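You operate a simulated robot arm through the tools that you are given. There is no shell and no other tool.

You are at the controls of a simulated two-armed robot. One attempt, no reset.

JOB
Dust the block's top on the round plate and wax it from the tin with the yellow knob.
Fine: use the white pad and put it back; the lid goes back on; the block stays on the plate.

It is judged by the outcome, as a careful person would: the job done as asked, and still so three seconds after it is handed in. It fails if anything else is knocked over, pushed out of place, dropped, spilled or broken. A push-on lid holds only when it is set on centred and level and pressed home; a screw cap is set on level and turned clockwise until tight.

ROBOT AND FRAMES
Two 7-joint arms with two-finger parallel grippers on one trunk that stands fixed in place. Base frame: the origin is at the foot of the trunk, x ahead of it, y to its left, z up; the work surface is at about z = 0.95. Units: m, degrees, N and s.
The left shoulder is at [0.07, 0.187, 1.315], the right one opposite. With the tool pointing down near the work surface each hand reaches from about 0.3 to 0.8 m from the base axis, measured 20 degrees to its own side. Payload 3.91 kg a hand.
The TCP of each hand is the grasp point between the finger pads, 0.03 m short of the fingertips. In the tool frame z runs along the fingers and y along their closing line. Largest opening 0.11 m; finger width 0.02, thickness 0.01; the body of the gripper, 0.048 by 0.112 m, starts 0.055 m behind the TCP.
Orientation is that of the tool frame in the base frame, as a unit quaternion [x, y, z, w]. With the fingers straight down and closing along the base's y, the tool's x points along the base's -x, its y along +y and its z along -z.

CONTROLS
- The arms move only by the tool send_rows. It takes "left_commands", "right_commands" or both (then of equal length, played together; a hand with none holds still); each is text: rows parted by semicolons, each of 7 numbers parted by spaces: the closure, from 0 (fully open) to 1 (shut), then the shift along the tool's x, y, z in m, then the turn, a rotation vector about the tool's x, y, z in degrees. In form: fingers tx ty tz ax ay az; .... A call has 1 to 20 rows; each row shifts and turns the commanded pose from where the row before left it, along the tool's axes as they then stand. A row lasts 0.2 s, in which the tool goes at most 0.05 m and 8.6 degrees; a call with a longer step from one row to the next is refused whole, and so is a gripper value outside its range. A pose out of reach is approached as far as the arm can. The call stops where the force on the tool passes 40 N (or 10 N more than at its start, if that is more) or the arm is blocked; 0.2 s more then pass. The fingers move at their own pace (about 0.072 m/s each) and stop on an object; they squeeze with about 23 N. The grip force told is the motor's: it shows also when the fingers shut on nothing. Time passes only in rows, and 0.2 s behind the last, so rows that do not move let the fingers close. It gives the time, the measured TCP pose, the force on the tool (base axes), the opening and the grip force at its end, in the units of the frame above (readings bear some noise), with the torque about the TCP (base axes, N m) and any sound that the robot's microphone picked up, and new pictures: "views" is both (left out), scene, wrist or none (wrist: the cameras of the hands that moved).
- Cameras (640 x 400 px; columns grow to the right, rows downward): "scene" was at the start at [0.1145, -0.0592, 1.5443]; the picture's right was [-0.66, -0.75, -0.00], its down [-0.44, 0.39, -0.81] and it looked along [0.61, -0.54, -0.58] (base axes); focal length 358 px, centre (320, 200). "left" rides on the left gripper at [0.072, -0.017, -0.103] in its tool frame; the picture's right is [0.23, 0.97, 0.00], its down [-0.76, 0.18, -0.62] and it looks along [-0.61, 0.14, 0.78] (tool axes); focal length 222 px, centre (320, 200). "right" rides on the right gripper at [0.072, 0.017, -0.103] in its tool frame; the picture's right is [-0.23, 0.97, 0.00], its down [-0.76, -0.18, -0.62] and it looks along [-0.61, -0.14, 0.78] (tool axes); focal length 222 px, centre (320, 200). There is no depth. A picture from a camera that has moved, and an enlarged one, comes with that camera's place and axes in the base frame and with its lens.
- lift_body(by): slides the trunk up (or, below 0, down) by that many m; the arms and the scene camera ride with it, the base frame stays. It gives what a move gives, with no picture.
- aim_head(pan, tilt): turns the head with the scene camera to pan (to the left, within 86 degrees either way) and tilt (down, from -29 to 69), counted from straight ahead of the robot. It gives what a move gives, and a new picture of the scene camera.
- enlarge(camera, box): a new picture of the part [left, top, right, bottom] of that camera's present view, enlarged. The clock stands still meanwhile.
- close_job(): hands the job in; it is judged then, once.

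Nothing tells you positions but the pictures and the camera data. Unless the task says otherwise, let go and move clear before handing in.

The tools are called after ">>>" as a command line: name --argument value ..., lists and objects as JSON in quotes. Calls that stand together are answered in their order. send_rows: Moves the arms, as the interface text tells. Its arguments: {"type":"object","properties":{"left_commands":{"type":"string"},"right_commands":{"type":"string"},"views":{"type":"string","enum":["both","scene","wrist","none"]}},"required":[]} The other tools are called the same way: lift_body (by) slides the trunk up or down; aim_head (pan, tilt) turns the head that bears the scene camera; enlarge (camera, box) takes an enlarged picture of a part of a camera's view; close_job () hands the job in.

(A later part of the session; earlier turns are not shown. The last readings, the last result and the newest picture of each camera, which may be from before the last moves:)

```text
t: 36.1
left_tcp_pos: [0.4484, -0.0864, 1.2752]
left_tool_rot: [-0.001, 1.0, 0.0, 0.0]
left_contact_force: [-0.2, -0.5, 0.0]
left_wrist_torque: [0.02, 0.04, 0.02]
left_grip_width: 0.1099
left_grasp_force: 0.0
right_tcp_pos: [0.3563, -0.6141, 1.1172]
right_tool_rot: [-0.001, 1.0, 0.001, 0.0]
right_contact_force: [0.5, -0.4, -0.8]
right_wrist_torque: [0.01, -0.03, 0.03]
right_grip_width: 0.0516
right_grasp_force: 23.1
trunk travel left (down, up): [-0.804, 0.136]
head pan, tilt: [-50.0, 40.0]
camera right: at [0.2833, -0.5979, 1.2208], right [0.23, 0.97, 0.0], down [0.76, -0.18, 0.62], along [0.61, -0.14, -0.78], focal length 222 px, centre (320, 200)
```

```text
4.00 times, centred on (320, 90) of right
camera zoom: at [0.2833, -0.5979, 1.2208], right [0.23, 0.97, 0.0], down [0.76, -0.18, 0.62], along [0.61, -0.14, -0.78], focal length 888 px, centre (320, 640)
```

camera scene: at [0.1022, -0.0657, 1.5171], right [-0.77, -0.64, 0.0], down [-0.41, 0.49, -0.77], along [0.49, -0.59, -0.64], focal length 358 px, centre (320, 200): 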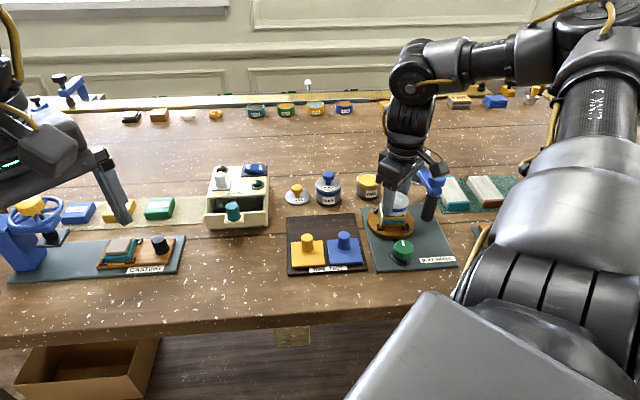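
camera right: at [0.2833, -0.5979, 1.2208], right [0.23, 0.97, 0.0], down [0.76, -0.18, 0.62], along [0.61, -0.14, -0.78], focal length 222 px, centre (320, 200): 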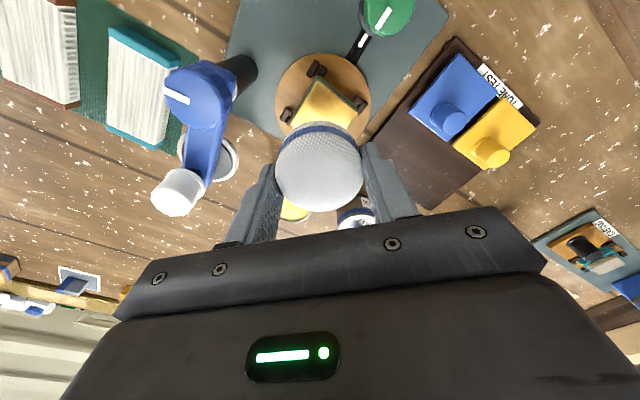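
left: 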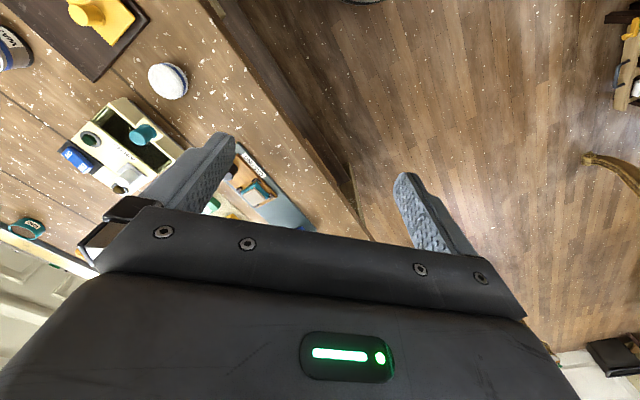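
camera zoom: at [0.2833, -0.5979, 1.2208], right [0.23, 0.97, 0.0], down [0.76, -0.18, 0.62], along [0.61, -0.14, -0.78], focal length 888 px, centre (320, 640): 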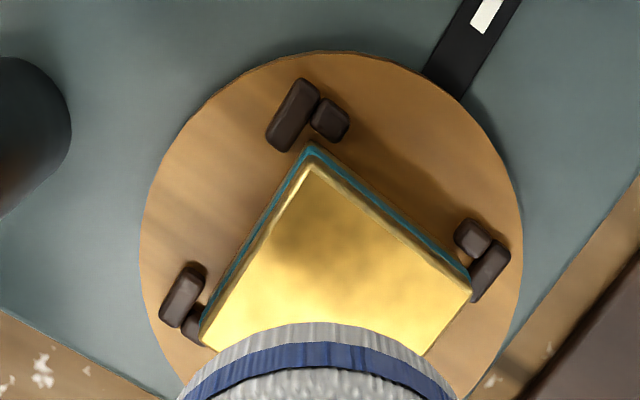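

The grey dust is gone and the top now shows clean gold. Next I'll take the pad over to the open wax tin.

>>> send_rows --right_commands "1 -0.026 -0.01635 0 0 0 0; 1 -0.026 -0.01635 0 0 0 0; 1 -0.026 -0.01635 0 0 0 0; 1 -0.0262 -0.01635 0 0 0 0; 1 0 0 0 0 0 0" --views "both"

>>> enlarge --camera "scene" --box '[330, 140, 426, 215]'

>>> enlarge --camera "right" --box '[240, 50, 400, 150]'

```text
t: 37.3
left_tcp_pos: [0.4494, -0.0857, 1.2756]
left_tool_rot: [-0.001, 1.0, -0.001, 0.0]
left_contact_force: [0.2, -0.1, 0.1]
left_wrist_torque: [0.01, 0.02, 0.03]
left_grip_width: 0.11
left_grasp_force: 0.0
right_tcp_pos: [0.4612, -0.6799, 1.1184]
right_tool_rot: [0.0, 1.0, 0.001, 0.002]
right_contact_force: [0.5, 0.4, -0.2]
right_wrist_torque: [-0.02, -0.02, 0.0]
right_grip_width: 0.0518
right_grasp_force: 23.1
trunk travel left (down, up): [-0.804, 0.136]
head pan, tilt: [-50.0, 40.0]
camera scene: at [0.1029, -0.0668, 1.517], right [-0.77, -0.64, 0.0], down [-0.41, 0.49, -0.77], along [0.49, -0.59, -0.64], focal length 358 px, centre (320, 200)
camera right: at [0.3872, -0.6632, 1.2215], right [0.23, 0.97, 0.0], down [0.76, -0.18, 0.63], along [0.61, -0.14, -0.78], focal length 222 px, centre (320, 200)
```

scene: 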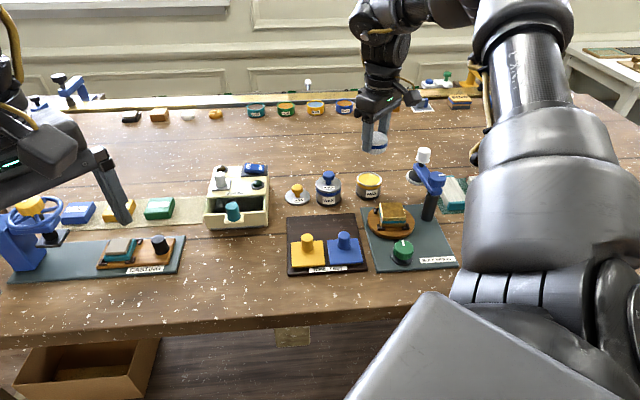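
right: 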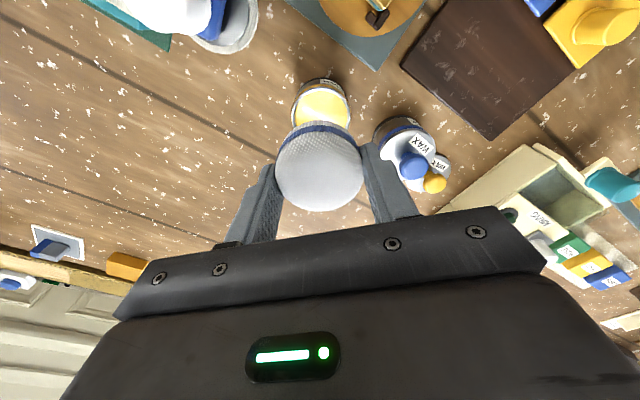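

```text
5.33 times, centred on (378, 178) of scene
camera zoom: at [0.1029, -0.0668, 1.517], right [-0.77, -0.64, 0.0], down [-0.41, 0.49, -0.77], along [0.49, -0.59, -0.64], focal length 1907 px, centre (11, 320)
```

zoom: 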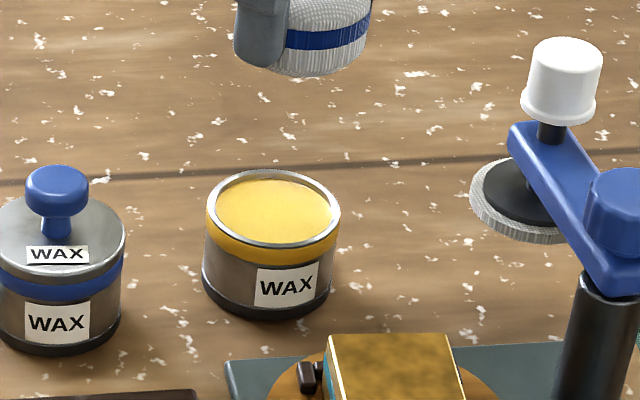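

```text
4.00 times, centred on (320, 100) of right
camera zoom: at [0.3872, -0.6632, 1.2215], right [0.23, 0.97, 0.0], down [0.76, -0.18, 0.63], along [0.61, -0.14, -0.78], focal length 888 px, centre (320, 600)
```

zoom: 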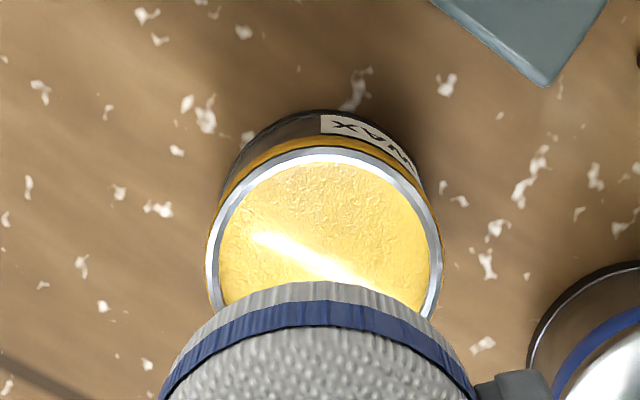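

>>> send_rows --right_commands "1 0 0.0005 0.03 0 0 0; 1 0 0 0.03 0 0 0; 1 0 0 0.017 0 0 0; 1 0 0 0 0 0 0" --views "wrist"

>>> enlarge --camera "scene" --box '[340, 150, 404, 210]'

>>> enlarge --camera "right" --box '[240, 70, 400, 170]'

```text
t: 38.3
left_tcp_pos: [0.4489, -0.0851, 1.2756]
left_tool_rot: [-0.001, 1.0, 0.0, 0.0]
left_contact_force: [0.6, -0.2, 0.7]
left_wrist_torque: [-0.01, 0.01, -0.01]
left_grip_width: 0.1101
left_grasp_force: 0.0
right_tcp_pos: [0.4594, -0.6782, 1.0415]
right_tool_rot: [-0.001, 1.0, 0.0, 0.001]
right_contact_force: [-0.5, 0.7, -0.5]
right_wrist_torque: [0.02, -0.01, -0.01]
right_grip_width: 0.0513
right_grasp_force: 23.0
trunk travel left (down, up): [-0.804, 0.136]
head pan, tilt: [-50.0, 40.0]
camera right: at [0.3873, -0.6622, 1.1449], right [0.23, 0.97, 0.0], down [0.76, -0.18, 0.62], along [0.61, -0.14, -0.78], focal length 222 px, centre (320, 200)
```

right: 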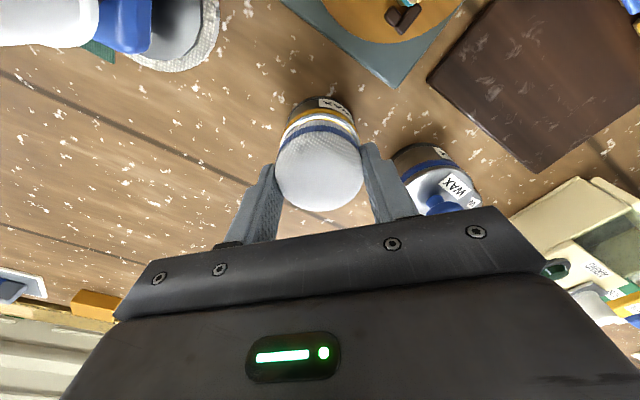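

```text
6.67 times, centred on (372, 180) of scene
camera zoom: at [0.1036, -0.0663, 1.5169], right [-0.77, -0.64, 0.0], down [-0.41, 0.49, -0.77], along [0.49, -0.59, -0.64], focal length 2384 px, centre (-27, 333)
```

zoom: 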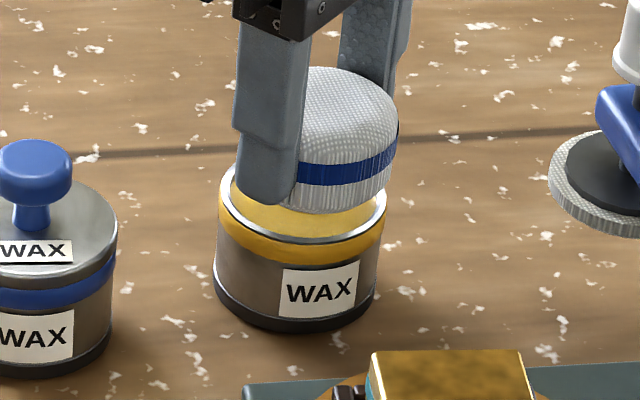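

```text
4.00 times, centred on (320, 120) of right
camera zoom: at [0.3873, -0.6622, 1.1449], right [0.23, 0.97, 0.0], down [0.76, -0.18, 0.62], along [0.61, -0.14, -0.78], focal length 888 px, centre (320, 520)
```

zoom: 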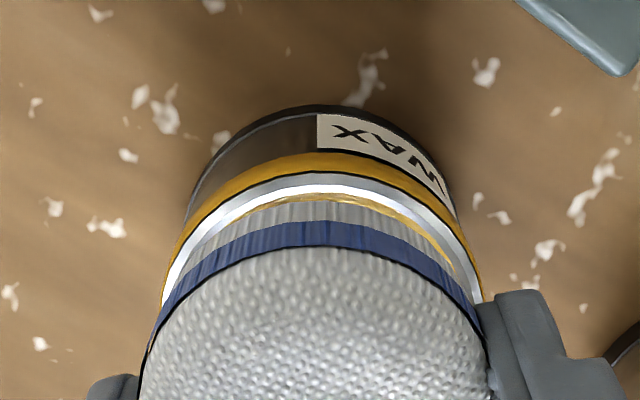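

>>> send_rows --right_commands "1 0 0 0.002 0 0 0; 1 0 0 0.002 0 0 0; 1 0 0 0.001 0 0 0; 1 0 0 0 0 0 0" --views "none"

>>> enlarge --camera "scene" --box '[340, 150, 404, 210]'

>>> enlarge --camera "right" --box '[240, 70, 400, 170]'

```text
t: 39.3
left_tcp_pos: [0.4493, -0.0848, 1.2743]
left_tool_rot: [0.0, 1.0, 0.0, 0.001]
left_contact_force: [0.0, 0.0, 0.1]
left_wrist_torque: [0.01, 0.01, 0.03]
left_grip_width: 0.1101
left_grasp_force: 0.0
right_tcp_pos: [0.4604, -0.6799, 1.0364]
right_tool_rot: [-0.001, 1.0, -0.001, 0.001]
right_contact_force: [0.2, 0.0, 0.5]
right_wrist_torque: [0.05, 0.0, 0.0]
right_grip_width: 0.0515
right_grasp_force: 22.7
trunk travel left (down, up): [-0.804, 0.136]
head pan, tilt: [-50.0, 40.0]
```

```text
6.67 times, centred on (372, 180) of scene
camera zoom: at [0.1034, -0.0665, 1.5169], right [-0.77, -0.64, 0.0], down [-0.41, 0.49, -0.77], along [0.49, -0.59, -0.64], focal length 2384 px, centre (-27, 333)
```

zoom: 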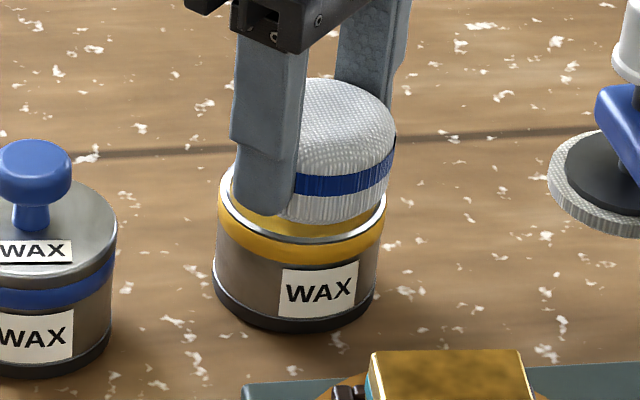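

```text
4.00 times, centred on (320, 120) of right
camera zoom: at [0.3877, -0.6622, 1.1399], right [0.23, 0.97, 0.0], down [0.76, -0.18, 0.62], along [0.61, -0.14, -0.78], focal length 888 px, centre (320, 520)
```

zoom: 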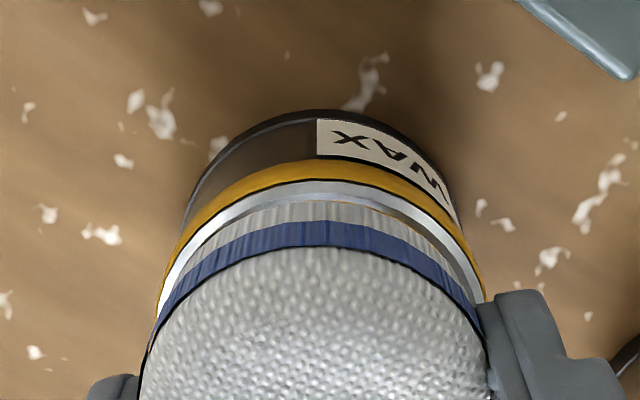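

>>> send_rows --right_commands "1 0 0 0.001 0 0 0; 1 0 0 0.001 0 0 0; 1 0 0 0 0 0 0" --views "none"

```text
t: 40.1
left_tcp_pos: [0.4498, -0.0854, 1.2754]
left_tool_rot: [-0.001, 1.0, 0.0, 0.0]
left_contact_force: [-0.2, -0.2, -0.2]
left_wrist_torque: [-0.03, 0.0, 0.0]
left_grip_width: 0.11
left_grasp_force: 0.0
right_tcp_pos: [0.4602, -0.6779, 1.0342]
right_tool_rot: [-0.001, 1.0, 0.0, 0.001]
right_contact_force: [0.3, 0.8, -1.4]
right_wrist_torque: [0.02, -0.02, -0.01]
right_grip_width: 0.0516
right_grasp_force: 22.9
trunk travel left (down, up): [-0.804, 0.136]
head pan, tilt: [-50.0, 40.0]
```

>>> send_rows --right_commands "1 0 0 0.001 0 0 0; 1 0 0 0.001 0 0 0; 1 0 0 0 0 0 0" --views "none"

>>> enlarge --camera "scene" --box '[340, 150, 404, 210]'

>>> enlarge --camera "right" --box '[240, 70, 400, 170]'

```text
t: 40.9
left_tcp_pos: [0.4487, -0.0846, 1.2745]
left_tool_rot: [0.0, 1.0, 0.0, -0.001]
left_contact_force: [0.0, 0.3, 0.0]
left_wrist_torque: [0.0, 0.03, 0.0]
left_grip_width: 0.11
left_grasp_force: 0.0
right_tcp_pos: [0.4616, -0.6788, 1.0339]
right_tool_rot: [-0.001, 1.0, 0.0, 0.002]
right_contact_force: [0.8, -1.0, 5.5]
right_wrist_torque: [-0.06, 0.11, 0.05]
right_grip_width: 0.0515
right_grasp_force: 23.1
trunk travel left (down, up): [-0.804, 0.136]
head pan, tilt: [-50.0, 40.0]
```

```text
6.67 times, centred on (372, 180) of scene
camera zoom: at [0.1029, -0.066, 1.5171], right [-0.77, -0.64, 0.0], down [-0.41, 0.49, -0.77], along [0.49, -0.59, -0.64], focal length 2384 px, centre (-27, 333)
```

zoom: 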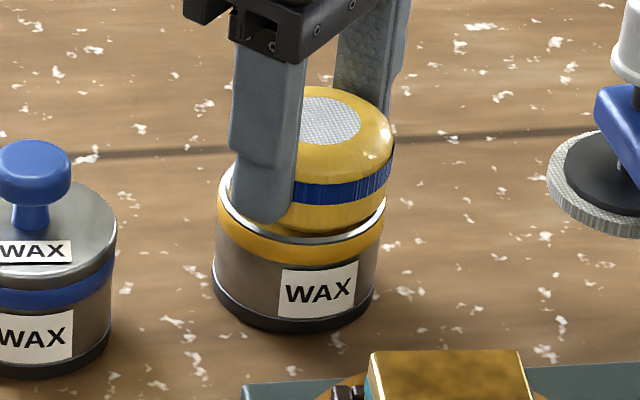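

```text
4.00 times, centred on (320, 120) of right
camera zoom: at [0.3874, -0.6618, 1.1365], right [0.23, 0.97, 0.0], down [0.76, -0.18, 0.63], along [0.61, -0.14, -0.78], focal length 888 px, centre (320, 520)
```

zoom: 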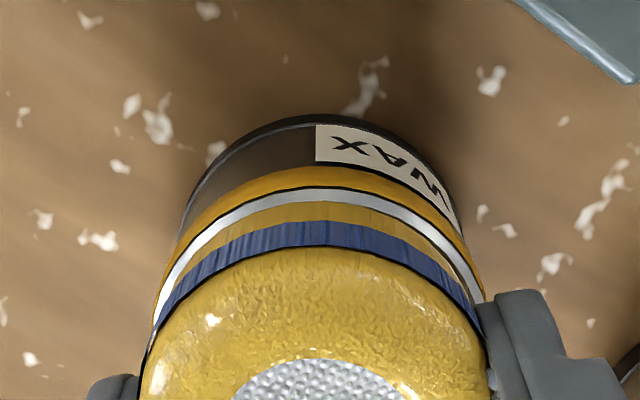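

The pad has picked up wax and turned yellow. I'll lift straight up and carry it back to the block.

>>> send_rows --right_commands "1 0 0 -0.005 0 0 0; 1 0 0 -0.015 0 0 0; 1 0 0 -0.03 0 0 0; 1 0 0 -0.03 0 0 0; 1 0.026 0.01635 0 0 0 0; 1 0.026 0.01635 0 0 0 0; 1 0.026 0.01635 0 0 0 0; 1 0.026 0.0167 0 0 0 0; 1 0 0 0 0 0 0" --views "both"

>>> enlarge --camera "scene" --box '[340, 140, 440, 240]'

```text
t: 42.9
left_tcp_pos: [0.4491, -0.0855, 1.2741]
left_tool_rot: [-0.001, 1.0, 0.0, 0.0]
left_contact_force: [0.5, 0.1, -0.2]
left_wrist_torque: [0.01, 0.04, 0.03]
left_grip_width: 0.1099
left_grasp_force: 0.1
right_tcp_pos: [0.356, -0.6133, 1.1109]
right_tool_rot: [0.0, 1.0, 0.0, 0.0]
right_contact_force: [-0.4, -0.1, 0.2]
right_wrist_torque: [0.02, 0.02, 0.01]
right_grip_width: 0.0515
right_grasp_force: 23.1
trunk travel left (down, up): [-0.804, 0.136]
head pan, tilt: [-50.0, 40.0]
camera scene: at [0.1041, -0.0666, 1.5169], right [-0.77, -0.64, 0.0], down [-0.41, 0.49, -0.77], along [0.49, -0.59, -0.64], focal length 358 px, centre (320, 200)
camera right: at [0.2831, -0.5969, 1.2151], right [0.23, 0.97, 0.0], down [0.76, -0.18, 0.62], along [0.61, -0.14, -0.78], focal length 222 px, centre (320, 200)
```

scene: 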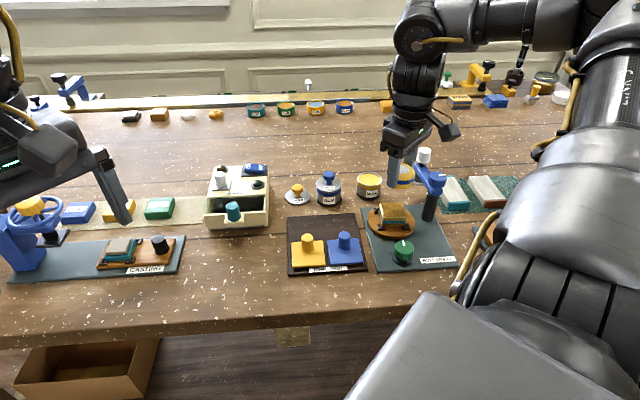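
right: 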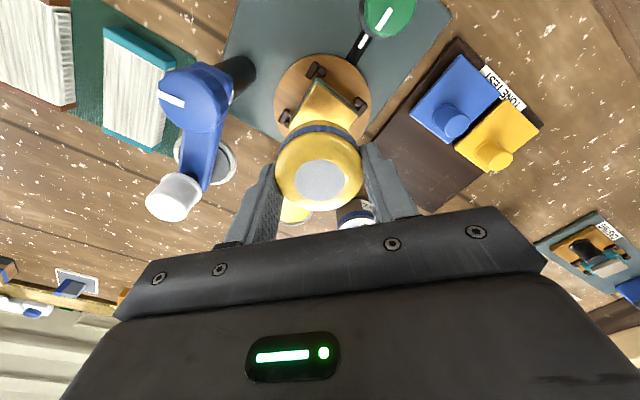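

```text
4.00 times, centred on (390, 190) of scene
camera zoom: at [0.1041, -0.0666, 1.5169], right [-0.77, -0.64, 0.0], down [-0.41, 0.49, -0.77], along [0.49, -0.59, -0.64], focal length 1430 px, centre (40, 240)
```

zoom: 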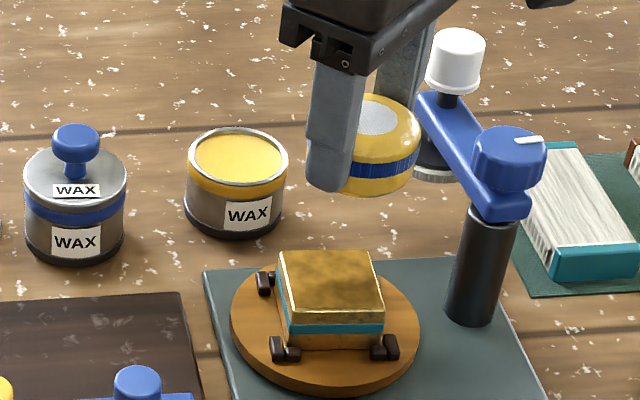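

>>> send_rows --right_commands "1 0 0 0.03 0 0 0; 1 0 0 0.03 0 0 0; 1 0 0 0.009 0 0 0; 1 0 0 0.002 0 0 0; 1 0 0 0 0 0 0" --views "none"

```text
t: 44.1
left_tcp_pos: [0.4496, -0.0867, 1.2744]
left_tool_rot: [-0.001, 1.0, 0.0, 0.0]
left_contact_force: [-0.1, 0.1, 0.6]
left_wrist_torque: [-0.02, 0.02, -0.01]
left_grip_width: 0.1101
left_grasp_force: 0.0
right_tcp_pos: [0.3569, -0.6136, 1.0407]
right_tool_rot: [-0.001, 1.0, 0.0, 0.001]
right_contact_force: [-0.3, 0.2, -1.0]
right_wrist_torque: [0.01, 0.02, -0.01]
right_grip_width: 0.0514
right_grasp_force: 23.4
trunk travel left (down, up): [-0.804, 0.136]
head pan, tilt: [-50.0, 40.0]
```

>>> send_rows --right_commands "1 0 0 0.001 0 0 0; 1 0 0 0.001 0 0 0; 1 0 0 0.0005 0 0 0; 1 0 0 0 0 0 0" --views "none"

```text
t: 45.1
left_tcp_pos: [0.4483, -0.0858, 1.2756]
left_tool_rot: [0.0, 1.0, 0.0, 0.0]
left_contact_force: [-0.5, 0.1, 0.3]
left_wrist_torque: [-0.03, -0.01, 0.03]
left_grip_width: 0.1103
left_grasp_force: 0.0
right_tcp_pos: [0.3573, -0.6122, 1.0391]
right_tool_rot: [0.0, 1.0, 0.0, 0.002]
right_contact_force: [-0.3, -1.1, 4.5]
right_wrist_torque: [-0.09, 0.0, 0.0]
right_grip_width: 0.0515
right_grasp_force: 23.2
trunk travel left (down, up): [-0.804, 0.136]
head pan, tilt: [-50.0, 40.0]
```

>>> send_rows --right_commands "1 0 0 0.0004 0 0 0; 1 0.006 0 0 0 0 0; 1 0.006 0 0 0 0 0; 1 -0.008 0 0 0 0 0; 1 -0.008 0 0 0 0 0; 1 -0.008 0 0 0 0 0; 1 0.006 0 0 0 0 0; 1 0.006 0 0 0 0 0; 1 0 0.006 0 0 0 0; 1 0 0.006 0 0 0 0; 1 0 -0.008 0 0 0 0; 1 0 -0.008 0 0 0 0; 1 0 -0.008 0 0 0 0; 1 0 0.006 0 0 0 0; 1 0 0.006 0 0 0 0; 1 0 0 0 0 0 0" --views "none"

>>> enlarge --camera "scene" --box '[360, 170, 440, 240]'

```text
t: 48.5
left_tcp_pos: [0.4486, -0.0854, 1.2757]
left_tool_rot: [0.0, 1.0, -0.001, 0.0]
left_contact_force: [0.5, -0.7, 0.0]
left_wrist_torque: [-0.03, 0.0, 0.0]
left_grip_width: 0.1101
left_grasp_force: 0.1
right_tcp_pos: [0.3552, -0.614, 1.0395]
right_tool_rot: [-0.002, 1.0, 0.0, 0.001]
right_contact_force: [0.2, -1.2, 8.2]
right_wrist_torque: [-0.07, 0.01, 0.01]
right_grip_width: 0.0515
right_grasp_force: 22.5
trunk travel left (down, up): [-0.804, 0.136]
head pan, tilt: [-50.0, 40.0]
```

```text
5.71 times, centred on (400, 205) of scene
camera zoom: at [0.1024, -0.0658, 1.5171], right [-0.77, -0.64, 0.0], down [-0.41, 0.49, -0.77], along [0.49, -0.59, -0.64], focal length 2043 px, centre (-137, 171)
```

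zoom: 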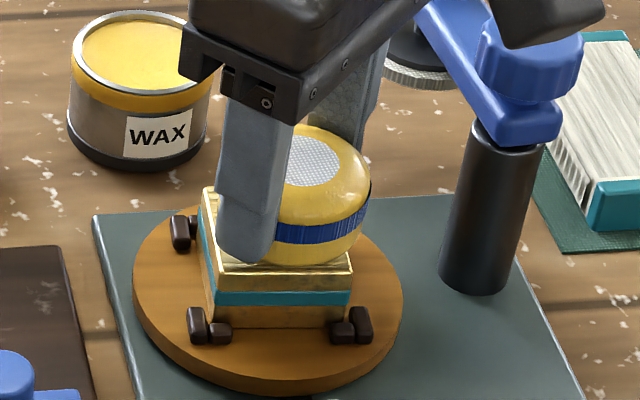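

Now I'll lift the pad to inspect the waxed top.

>>> send_rows --right_commands "1 0 0 -0.02 0 0 0; 1 0 0 -0.03 0 0 0; 1 0 0 -0.03 0 0 0; 1 0 0 0 0 0 0" --views "wrist"

>>> enlarge --camera "scene" --box '[360, 180, 424, 240]'

>>> enlarge --camera "right" --box '[240, 40, 400, 140]'

```text
t: 49.5
left_tcp_pos: [0.4499, -0.0851, 1.2746]
left_tool_rot: [-0.001, 1.0, 0.001, 0.0]
left_contact_force: [0.2, -0.9, 0.0]
left_wrist_torque: [0.02, 0.01, 0.04]
left_grip_width: 0.1102
left_grasp_force: 0.1
right_tcp_pos: [0.3581, -0.614, 1.117]
right_tool_rot: [-0.001, 1.0, 0.0, 0.001]
right_contact_force: [0.0, -0.4, -0.4]
right_wrist_torque: [0.02, 0.0, 0.02]
right_grip_width: 0.0516
right_grasp_force: 23.0
trunk travel left (down, up): [-0.804, 0.136]
head pan, tilt: [-50.0, 40.0]
camera right: at [0.2844, -0.5963, 1.2217], right [0.23, 0.97, 0.0], down [0.76, -0.18, 0.62], along [0.61, -0.14, -0.78], focal length 222 px, centre (320, 200)
```

right: 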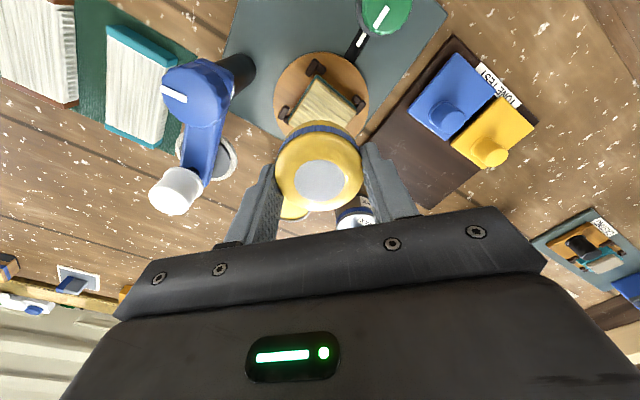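

```text
6.67 times, centred on (392, 210) of scene
camera zoom: at [0.1038, -0.0673, 1.5169], right [-0.77, -0.64, 0.0], down [-0.41, 0.49, -0.77], along [0.49, -0.59, -0.64], focal length 2384 px, centre (-160, 133)
```

zoom: 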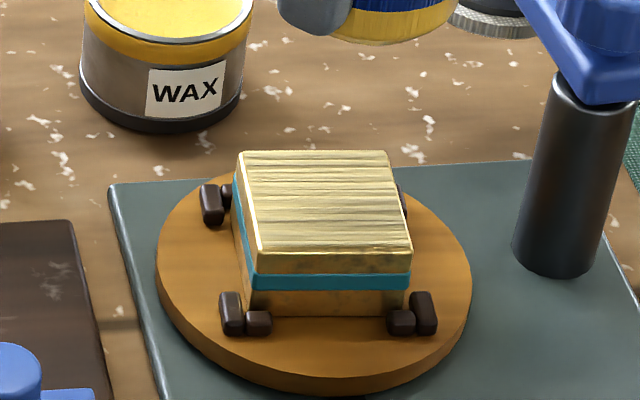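

```text
4.00 times, centred on (320, 90) of right
camera zoom: at [0.2844, -0.5963, 1.2217], right [0.23, 0.97, 0.0], down [0.76, -0.18, 0.62], along [0.61, -0.14, -0.78], focal length 888 px, centre (320, 640)
```

zoom: 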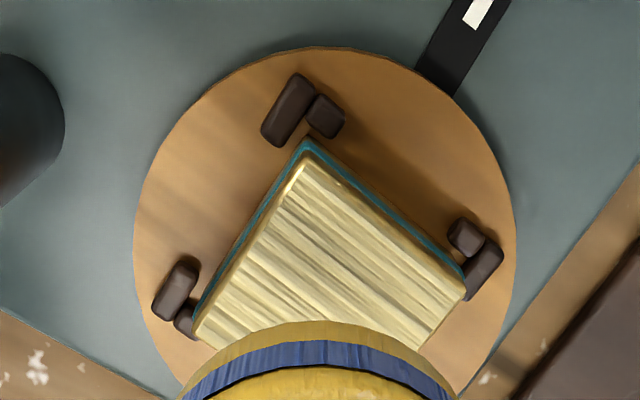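

The top now carries an even wax film all over, and the block and plate haven't moved. I'll take the pad back to its original spot.

>>> send_rows --right_commands "1 -0.0199 0.0339 0 0 0 0; 1 -0.0199 0.0339 0 0 0 0; 1 -0.0199 0.0339 0 0 0 0; 1 -0.0199 0.0339 0 0 0 0; 1 -0.0199 0.0339 0 0 0 0; 1 -0.0199 0.0339 0 0 0 0; 1 -0.0199 0.0339 0 0 0 0; 1 -0.0197 0.03395 0 0 0 0; 1 0 0 0.04 0 0 0; 1 0 0 0.04 0 0 0; 1 0 0 0.03 0 0 0; 1 0 0 0.01 0 0 0; 1 0 0 0 0 0 0" --views "both"

>>> enlarge --camera "scene" --box '[190, 210, 310, 285]'

```text
t: 52.3
left_tcp_pos: [0.4495, -0.0849, 1.2754]
left_tool_rot: [0.0, 1.0, 0.0, 0.0]
left_contact_force: [0.4, -0.5, 0.0]
left_wrist_torque: [-0.01, -0.04, 0.0]
left_grip_width: 0.1101
left_grasp_force: 0.1
right_tcp_pos: [0.516, -0.3429, 0.9992]
right_tool_rot: [-0.001, 1.0, -0.001, 0.002]
right_contact_force: [-0.3, 0.1, -0.3]
right_wrist_torque: [0.01, -0.04, 0.0]
right_grip_width: 0.0517
right_grasp_force: 23.7
trunk travel left (down, up): [-0.804, 0.136]
head pan, tilt: [-50.0, 40.0]
camera scene: at [0.1034, -0.0665, 1.517], right [-0.77, -0.64, 0.0], down [-0.41, 0.49, -0.77], along [0.49, -0.59, -0.64], focal length 358 px, centre (320, 200)
camera right: at [0.4429, -0.3252, 1.1017], right [0.23, 0.97, 0.0], down [0.76, -0.18, 0.63], along [0.61, -0.14, -0.78], focal length 222 px, centre (320, 200)
```

scene: 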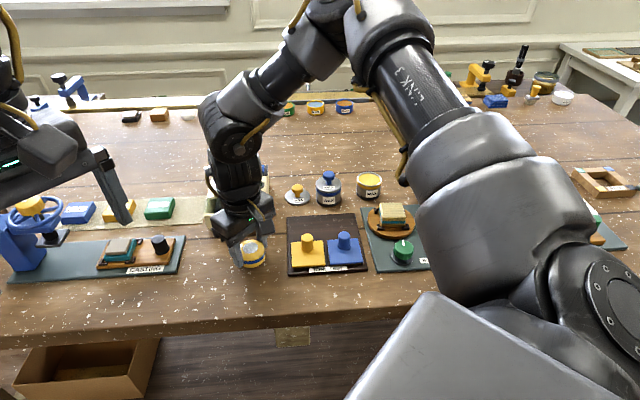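
right: 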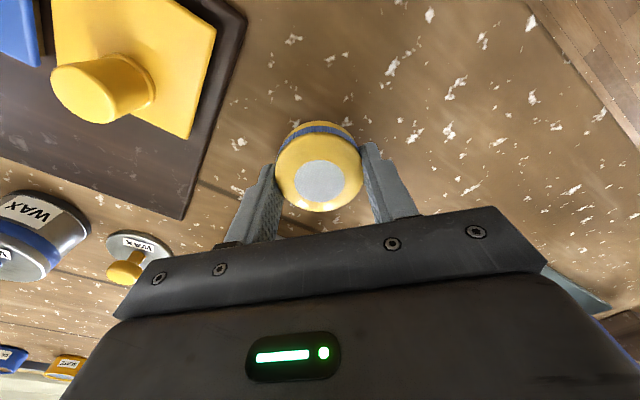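

```text
5.33 times, centred on (250, 248) of scene
camera zoom: at [0.1034, -0.0665, 1.517], right [-0.77, -0.64, 0.0], down [-0.41, 0.49, -0.77], along [0.49, -0.59, -0.64], focal length 1907 px, centre (693, -53)
```

zoom: 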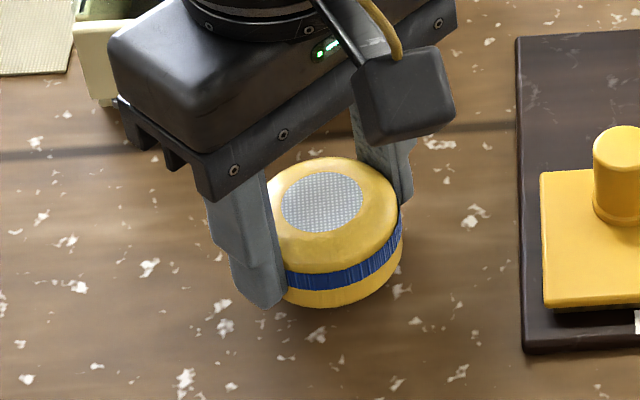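

>>> send_rows --right_commands "1 0 0 0.005 0 0 0; 1 0 0 0.003 0 0 0; 1 0 0 0.0005 0 0 0; 1 0 0 0 0 0 0" --views "none"

```text
t: 53.3
left_tcp_pos: [0.449, -0.0856, 1.2744]
left_tool_rot: [-0.001, 1.0, -0.001, 0.0]
left_contact_force: [-0.2, -0.3, -0.4]
left_wrist_torque: [0.03, 0.02, 0.06]
left_grip_width: 0.1098
left_grasp_force: 0.1
right_tcp_pos: [0.5159, -0.3405, 0.9901]
right_tool_rot: [-0.001, 1.0, 0.0, 0.001]
right_contact_force: [-1.6, 0.3, -0.3]
right_wrist_torque: [-0.04, -0.01, 0.0]
right_grip_width: 0.0514
right_grasp_force: 22.7
trunk travel left (down, up): [-0.804, 0.136]
head pan, tilt: [-50.0, 40.0]
```

>>> send_rows --right_commands "1 0 0 0.0006 0 0 0; 1 0 0 0 0 0 0" --views "none"

```text
t: 53.9
left_tcp_pos: [0.4505, -0.0864, 1.2748]
left_tool_rot: [0.0, 1.0, 0.0, 0.0]
left_contact_force: [0.2, 0.5, 0.0]
left_wrist_torque: [0.03, -0.03, 0.0]
left_grip_width: 0.11
left_grasp_force: 0.0
right_tcp_pos: [0.517, -0.3423, 0.9889]
right_tool_rot: [-0.001, 1.0, 0.0, 0.001]
right_contact_force: [0.4, -0.4, 0.5]
right_wrist_torque: [-0.04, -0.01, 0.0]
right_grip_width: 0.0516
right_grasp_force: 22.9
trunk travel left (down, up): [-0.804, 0.136]
head pan, tilt: [-50.0, 40.0]
```

>>> send_rows --right_commands "1 0 0 0.0005 0 0 0; 1 0 0 0.0003 0 0 0; 1 0 0 0 0 0 0" --views "none"

```text
t: 54.7
left_tcp_pos: [0.449, -0.0855, 1.275]
left_tool_rot: [0.0, 1.0, 0.0, 0.0]
left_contact_force: [-0.1, 0.5, 0.4]
left_wrist_torque: [-0.04, -0.01, 0.01]
left_grip_width: 0.11
left_grasp_force: 0.1
right_tcp_pos: [0.5148, -0.3417, 0.9882]
right_tool_rot: [-0.001, 1.0, 0.0, 0.002]
right_contact_force: [0.4, 0.0, 3.1]
right_wrist_torque: [-0.01, 0.02, 0.02]
right_grip_width: 0.0517
right_grasp_force: 23.5
trunk travel left (down, up): [-0.804, 0.136]
head pan, tilt: [-50.0, 40.0]
```

The pad is seated on the bench at its home spot with 3 N of contact. I'll release it and rise.

>>> send_rows --right_commands "0.3 0 0 0 0 0 0; 0.2 0 0 0 0 0 0; 0.2 0 0 0 0 0 0; 0.2 0 0 0 0 0 0; 0.2 0 0 -0.02 0 0 0; 0.2 0 0 -0.04 0 0 0; 0.2 0 0 -0.04 0 0 0; 0.2 0 0 -0.04 0 0 0; 0.2 0 0 0 0 0 0" --views "both"

>>> enlarge --camera "scene" --box '[190, 220, 310, 295]'

>>> enlarge --camera "right" --box '[220, 60, 420, 185]'

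```text
t: 56.7
left_tcp_pos: [0.4493, -0.0856, 1.2751]
left_tool_rot: [-0.001, 1.0, -0.001, 0.0]
left_contact_force: [0.3, 0.2, -0.3]
left_wrist_torque: [-0.01, 0.02, 0.0]
left_grip_width: 0.1101
left_grasp_force: 0.0
right_tcp_pos: [0.5152, -0.3424, 1.1287]
right_tool_rot: [0.0, 1.0, 0.0, 0.001]
right_contact_force: [-0.5, -0.2, -0.3]
right_wrist_torque: [0.02, 0.02, -0.04]
right_grip_width: 0.0879
right_grasp_force: 0.1
trunk travel left (down, up): [-0.804, 0.136]
head pan, tilt: [-50.0, 40.0]
camera scene: at [0.1039, -0.0666, 1.5169], right [-0.77, -0.64, 0.0], down [-0.41, 0.49, -0.77], along [0.49, -0.59, -0.64], focal length 358 px, centre (320, 200)
camera right: at [0.4407, -0.3247, 1.2322], right [0.23, 0.97, 0.0], down [0.76, -0.18, 0.62], along [0.61, -0.14, -0.78], focal length 222 px, centre (320, 200)
```

scene: 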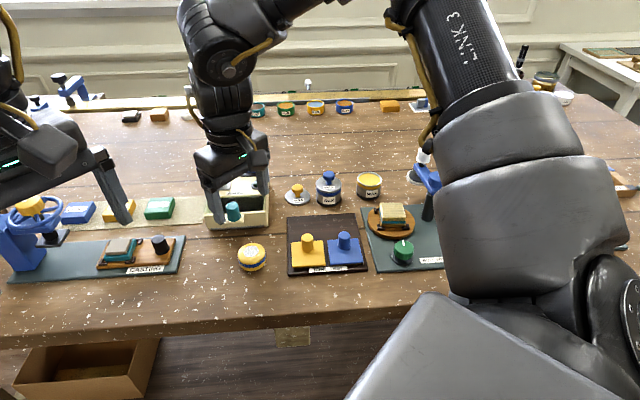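
right: 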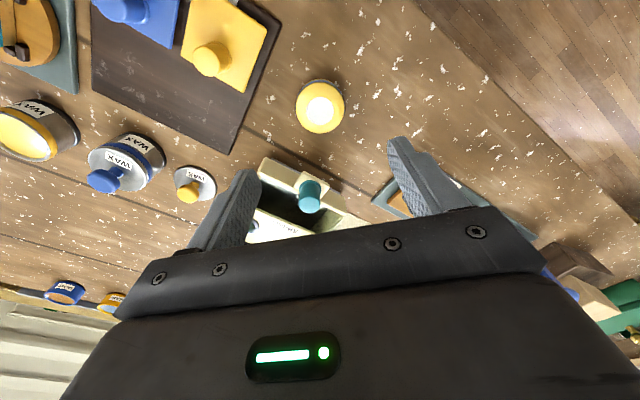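

```text
5.33 times, centred on (250, 258) of scene
camera zoom: at [0.1039, -0.0666, 1.5169], right [-0.77, -0.64, 0.0], down [-0.41, 0.49, -0.77], along [0.49, -0.59, -0.64], focal length 1907 px, centre (693, -107)
```

zoom: 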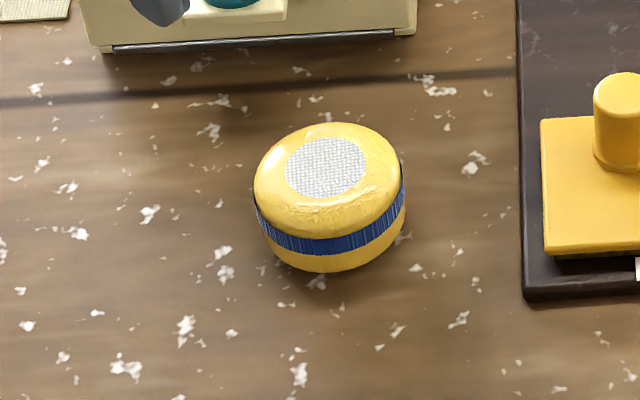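

```text
3.20 times, centred on (320, 122) of right
camera zoom: at [0.4407, -0.3247, 1.2322], right [0.23, 0.97, 0.0], down [0.76, -0.18, 0.62], along [0.61, -0.14, -0.78], focal length 711 px, centre (320, 448)
```

zoom: 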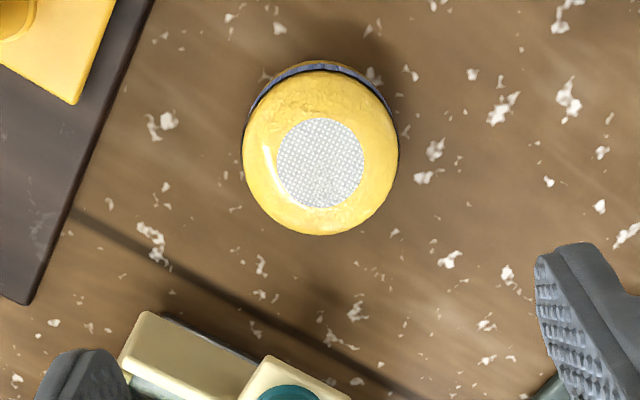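

The pad is back within a millimetre or two of where it stood. Now I'll go back for the lid.

>>> send_rows --right_commands "0.4 0 0 -0.025 0 0 0; 0.4 0 -0.045 0 0 0 0; 0.4 0 -0.045 0 0 0 0; 0.5 0 -0.045 0 0 0 0; 0.5 -0.022 -0.03 0 0 0 0; 0.5 -0.022 -0.03 0 0 0 0; 0.5 -0.022 -0.0155 0 0 0 0; 0.5 0 0 0.035 0 0 0; 0.5 0 0 0 0 0 0" --views "both"

>>> enlarge --camera "right" --box '[220, 60, 420, 185]'

```text
t: 58.7
left_tcp_pos: [0.4496, -0.0862, 1.2752]
left_tool_rot: [0.0, 1.0, 0.0, 0.0]
left_contact_force: [0.6, 0.0, 0.2]
left_wrist_torque: [0.02, -0.03, 0.03]
left_grip_width: 0.1099
left_grasp_force: 0.0
right_tcp_pos: [0.5822, -0.5534, 1.1187]
right_tool_rot: [0.0, 1.0, -0.001, 0.001]
right_contact_force: [-0.2, -0.6, 0.9]
right_wrist_torque: [0.01, 0.01, -0.02]
right_grip_width: 0.0551
right_grasp_force: 0.1
trunk travel left (down, up): [-0.804, 0.136]
head pan, tilt: [-50.0, 40.0]
camera scene: at [0.1032, -0.0668, 1.517], right [-0.77, -0.64, 0.0], down [-0.41, 0.49, -0.77], along [0.49, -0.59, -0.64], focal length 358 px, centre (320, 200)
camera right: at [0.5086, -0.5363, 1.222], right [0.23, 0.97, 0.0], down [0.76, -0.18, 0.62], along [0.61, -0.14, -0.78], focal length 222 px, centre (320, 200)
```

scene: 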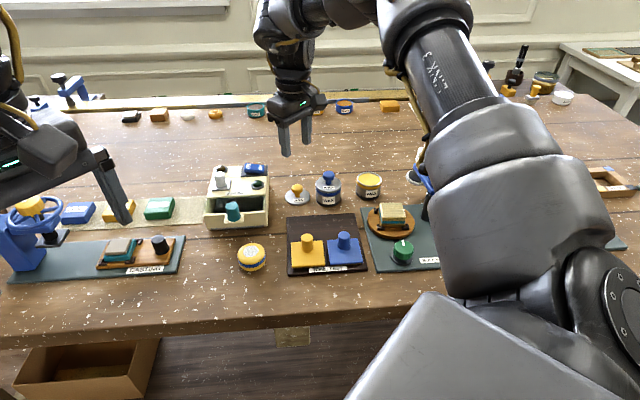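
right: 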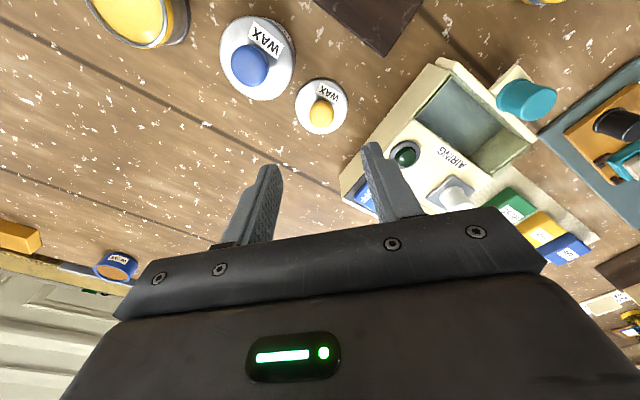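

```text
3.20 times, centred on (320, 122) of right
camera zoom: at [0.5086, -0.5363, 1.222], right [0.23, 0.97, 0.0], down [0.76, -0.18, 0.62], along [0.61, -0.14, -0.78], focal length 711 px, centre (320, 448)
```

zoom: 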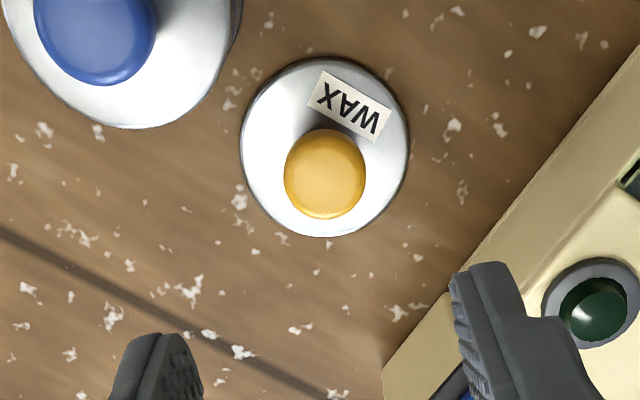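

>>> lift_body --by -0.02

```text
t: 59.4
left_tcp_pos: [0.4494, -0.0866, 1.2549]
left_tool_rot: [0.0, 1.0, 0.001, 0.0]
left_contact_force: [-0.5, -0.1, 0.6]
left_wrist_torque: [-0.03, -0.03, 0.05]
left_grip_width: 0.11
left_grasp_force: 0.1
right_tcp_pos: [0.5819, -0.5524, 1.0978]
right_tool_rot: [-0.001, 1.0, 0.0, 0.001]
right_contact_force: [0.5, -0.3, -0.1]
right_wrist_torque: [0.0, 0.01, -0.01]
right_grip_width: 0.0548
right_grasp_force: 0.1
trunk travel left (down, up): [-0.784, 0.156]
head pan, tilt: [-50.0, 40.0]
```

>>> send_rows --right_commands "0.5 0 0 0.04 0 0 0; 0.5 0 0 0.035 0 0 0; 0.5 0 0 0.02 0 0 0; 0.5 0 0 0.009 0 0 0; 0.5 0 0 0 0 0 0" --views "both"

>>> enlarge --camera "right" --box '[220, 80, 420, 205]'

>>> enlarge --camera "scene" --box '[260, 140, 350, 210]'

```text
t: 60.6
left_tcp_pos: [0.4494, -0.0848, 1.2548]
left_tool_rot: [0.0, 1.0, 0.001, 0.0]
left_contact_force: [0.8, 0.1, 0.5]
left_wrist_torque: [-0.04, 0.0, 0.04]
left_grip_width: 0.1101
left_grasp_force: 0.1
right_tcp_pos: [0.582, -0.5523, 0.9945]
right_tool_rot: [0.0, 1.0, 0.001, 0.001]
right_contact_force: [-0.1, 0.6, -0.4]
right_wrist_torque: [-0.02, 0.0, -0.03]
right_grip_width: 0.0546
right_grasp_force: 0.2
trunk travel left (down, up): [-0.784, 0.156]
head pan, tilt: [-50.0, 40.0]
camera scene: at [0.1034, -0.0667, 1.4969], right [-0.77, -0.64, 0.0], down [-0.41, 0.49, -0.77], along [0.49, -0.59, -0.64], focal length 358 px, centre (320, 200)
camera right: at [0.5085, -0.5358, 1.0976], right [0.23, 0.97, 0.0], down [0.76, -0.18, 0.62], along [0.61, -0.14, -0.78], focal length 222 px, centre (320, 200)
```

scene: 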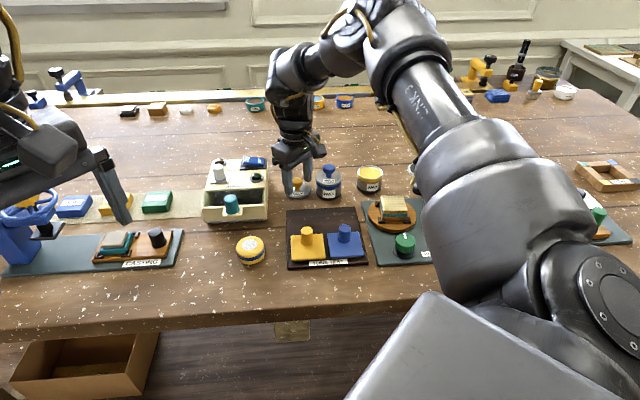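
right: 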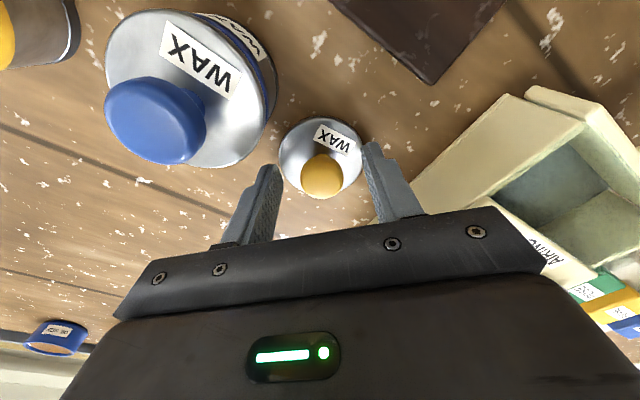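

```text
3.20 times, centred on (320, 142) of right
camera zoom: at [0.5085, -0.5358, 1.0976], right [0.23, 0.97, 0.0], down [0.76, -0.18, 0.62], along [0.61, -0.14, -0.78], focal length 711 px, centre (320, 384)
```

zoom: 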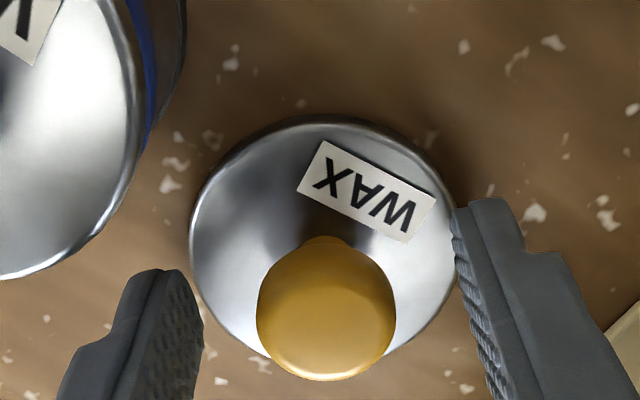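

```text
5.71 times, centred on (305, 175) of scene
camera zoom: at [0.1034, -0.0667, 1.4969], right [-0.77, -0.64, 0.0], down [-0.41, 0.49, -0.77], along [0.49, -0.59, -0.64], focal length 2043 px, centre (406, 343)
```

zoom: 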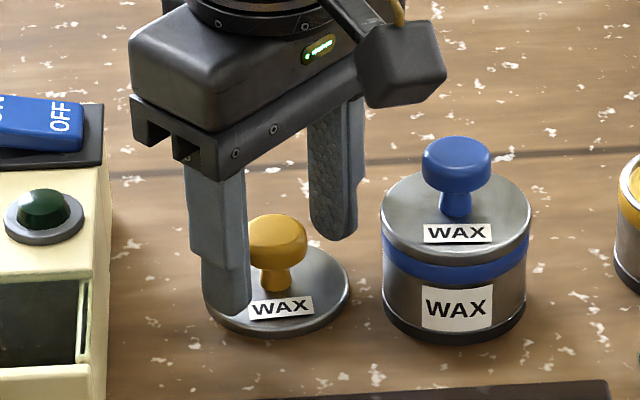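

>>> send_rows --right_commands "0.5 0 0 0.0025 0 0 0; 0.5 0 0 0 0 0 0; 1 0 0 0 0 0 0; 1 0 0 0 0 0 0; 1 0 0 0 0 0 0; 1 0 0 0 0 0 0" --views "wrist"

>>> enlarge --camera "right" --box '[220, 80, 420, 205]'

```text
t: 62.0
left_tcp_pos: [0.4502, -0.0864, 1.2548]
left_tool_rot: [-0.001, 1.0, 0.0, 0.0]
left_contact_force: [0.8, -0.5, -0.2]
left_wrist_torque: [-0.04, 0.0, -0.01]
left_grip_width: 0.1098
left_grasp_force: 0.1
right_tcp_pos: [0.5822, -0.5527, 0.9921]
right_tool_rot: [0.0, 1.0, -0.001, 0.001]
right_contact_force: [0.1, -0.3, -0.2]
right_wrist_torque: [-0.03, -0.01, -0.02]
right_grip_width: 0.0265
right_grasp_force: 23.3
trunk travel left (down, up): [-0.784, 0.156]
head pan, tilt: [-50.0, 40.0]
camera right: at [0.5087, -0.5359, 1.0953], right [0.23, 0.97, 0.0], down [0.76, -0.18, 0.62], along [0.61, -0.14, -0.78], focal length 222 px, centre (320, 200)
```

right: 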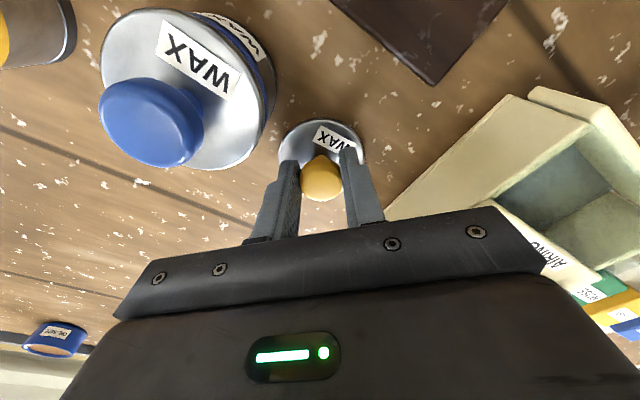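

```text
3.20 times, centred on (320, 142) of right
camera zoom: at [0.5087, -0.5359, 1.0953], right [0.23, 0.97, 0.0], down [0.76, -0.18, 0.62], along [0.61, -0.14, -0.78], focal length 711 px, centre (320, 384)
```

zoom: 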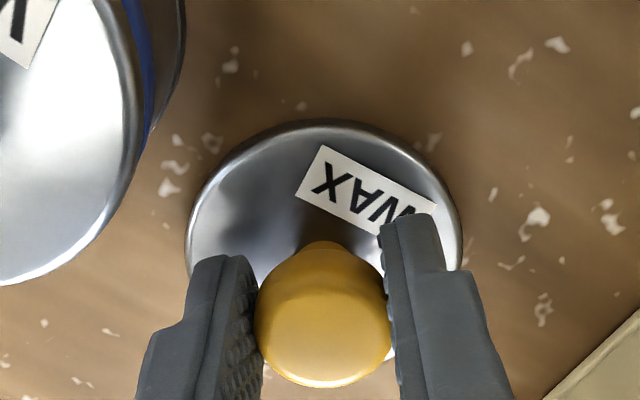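

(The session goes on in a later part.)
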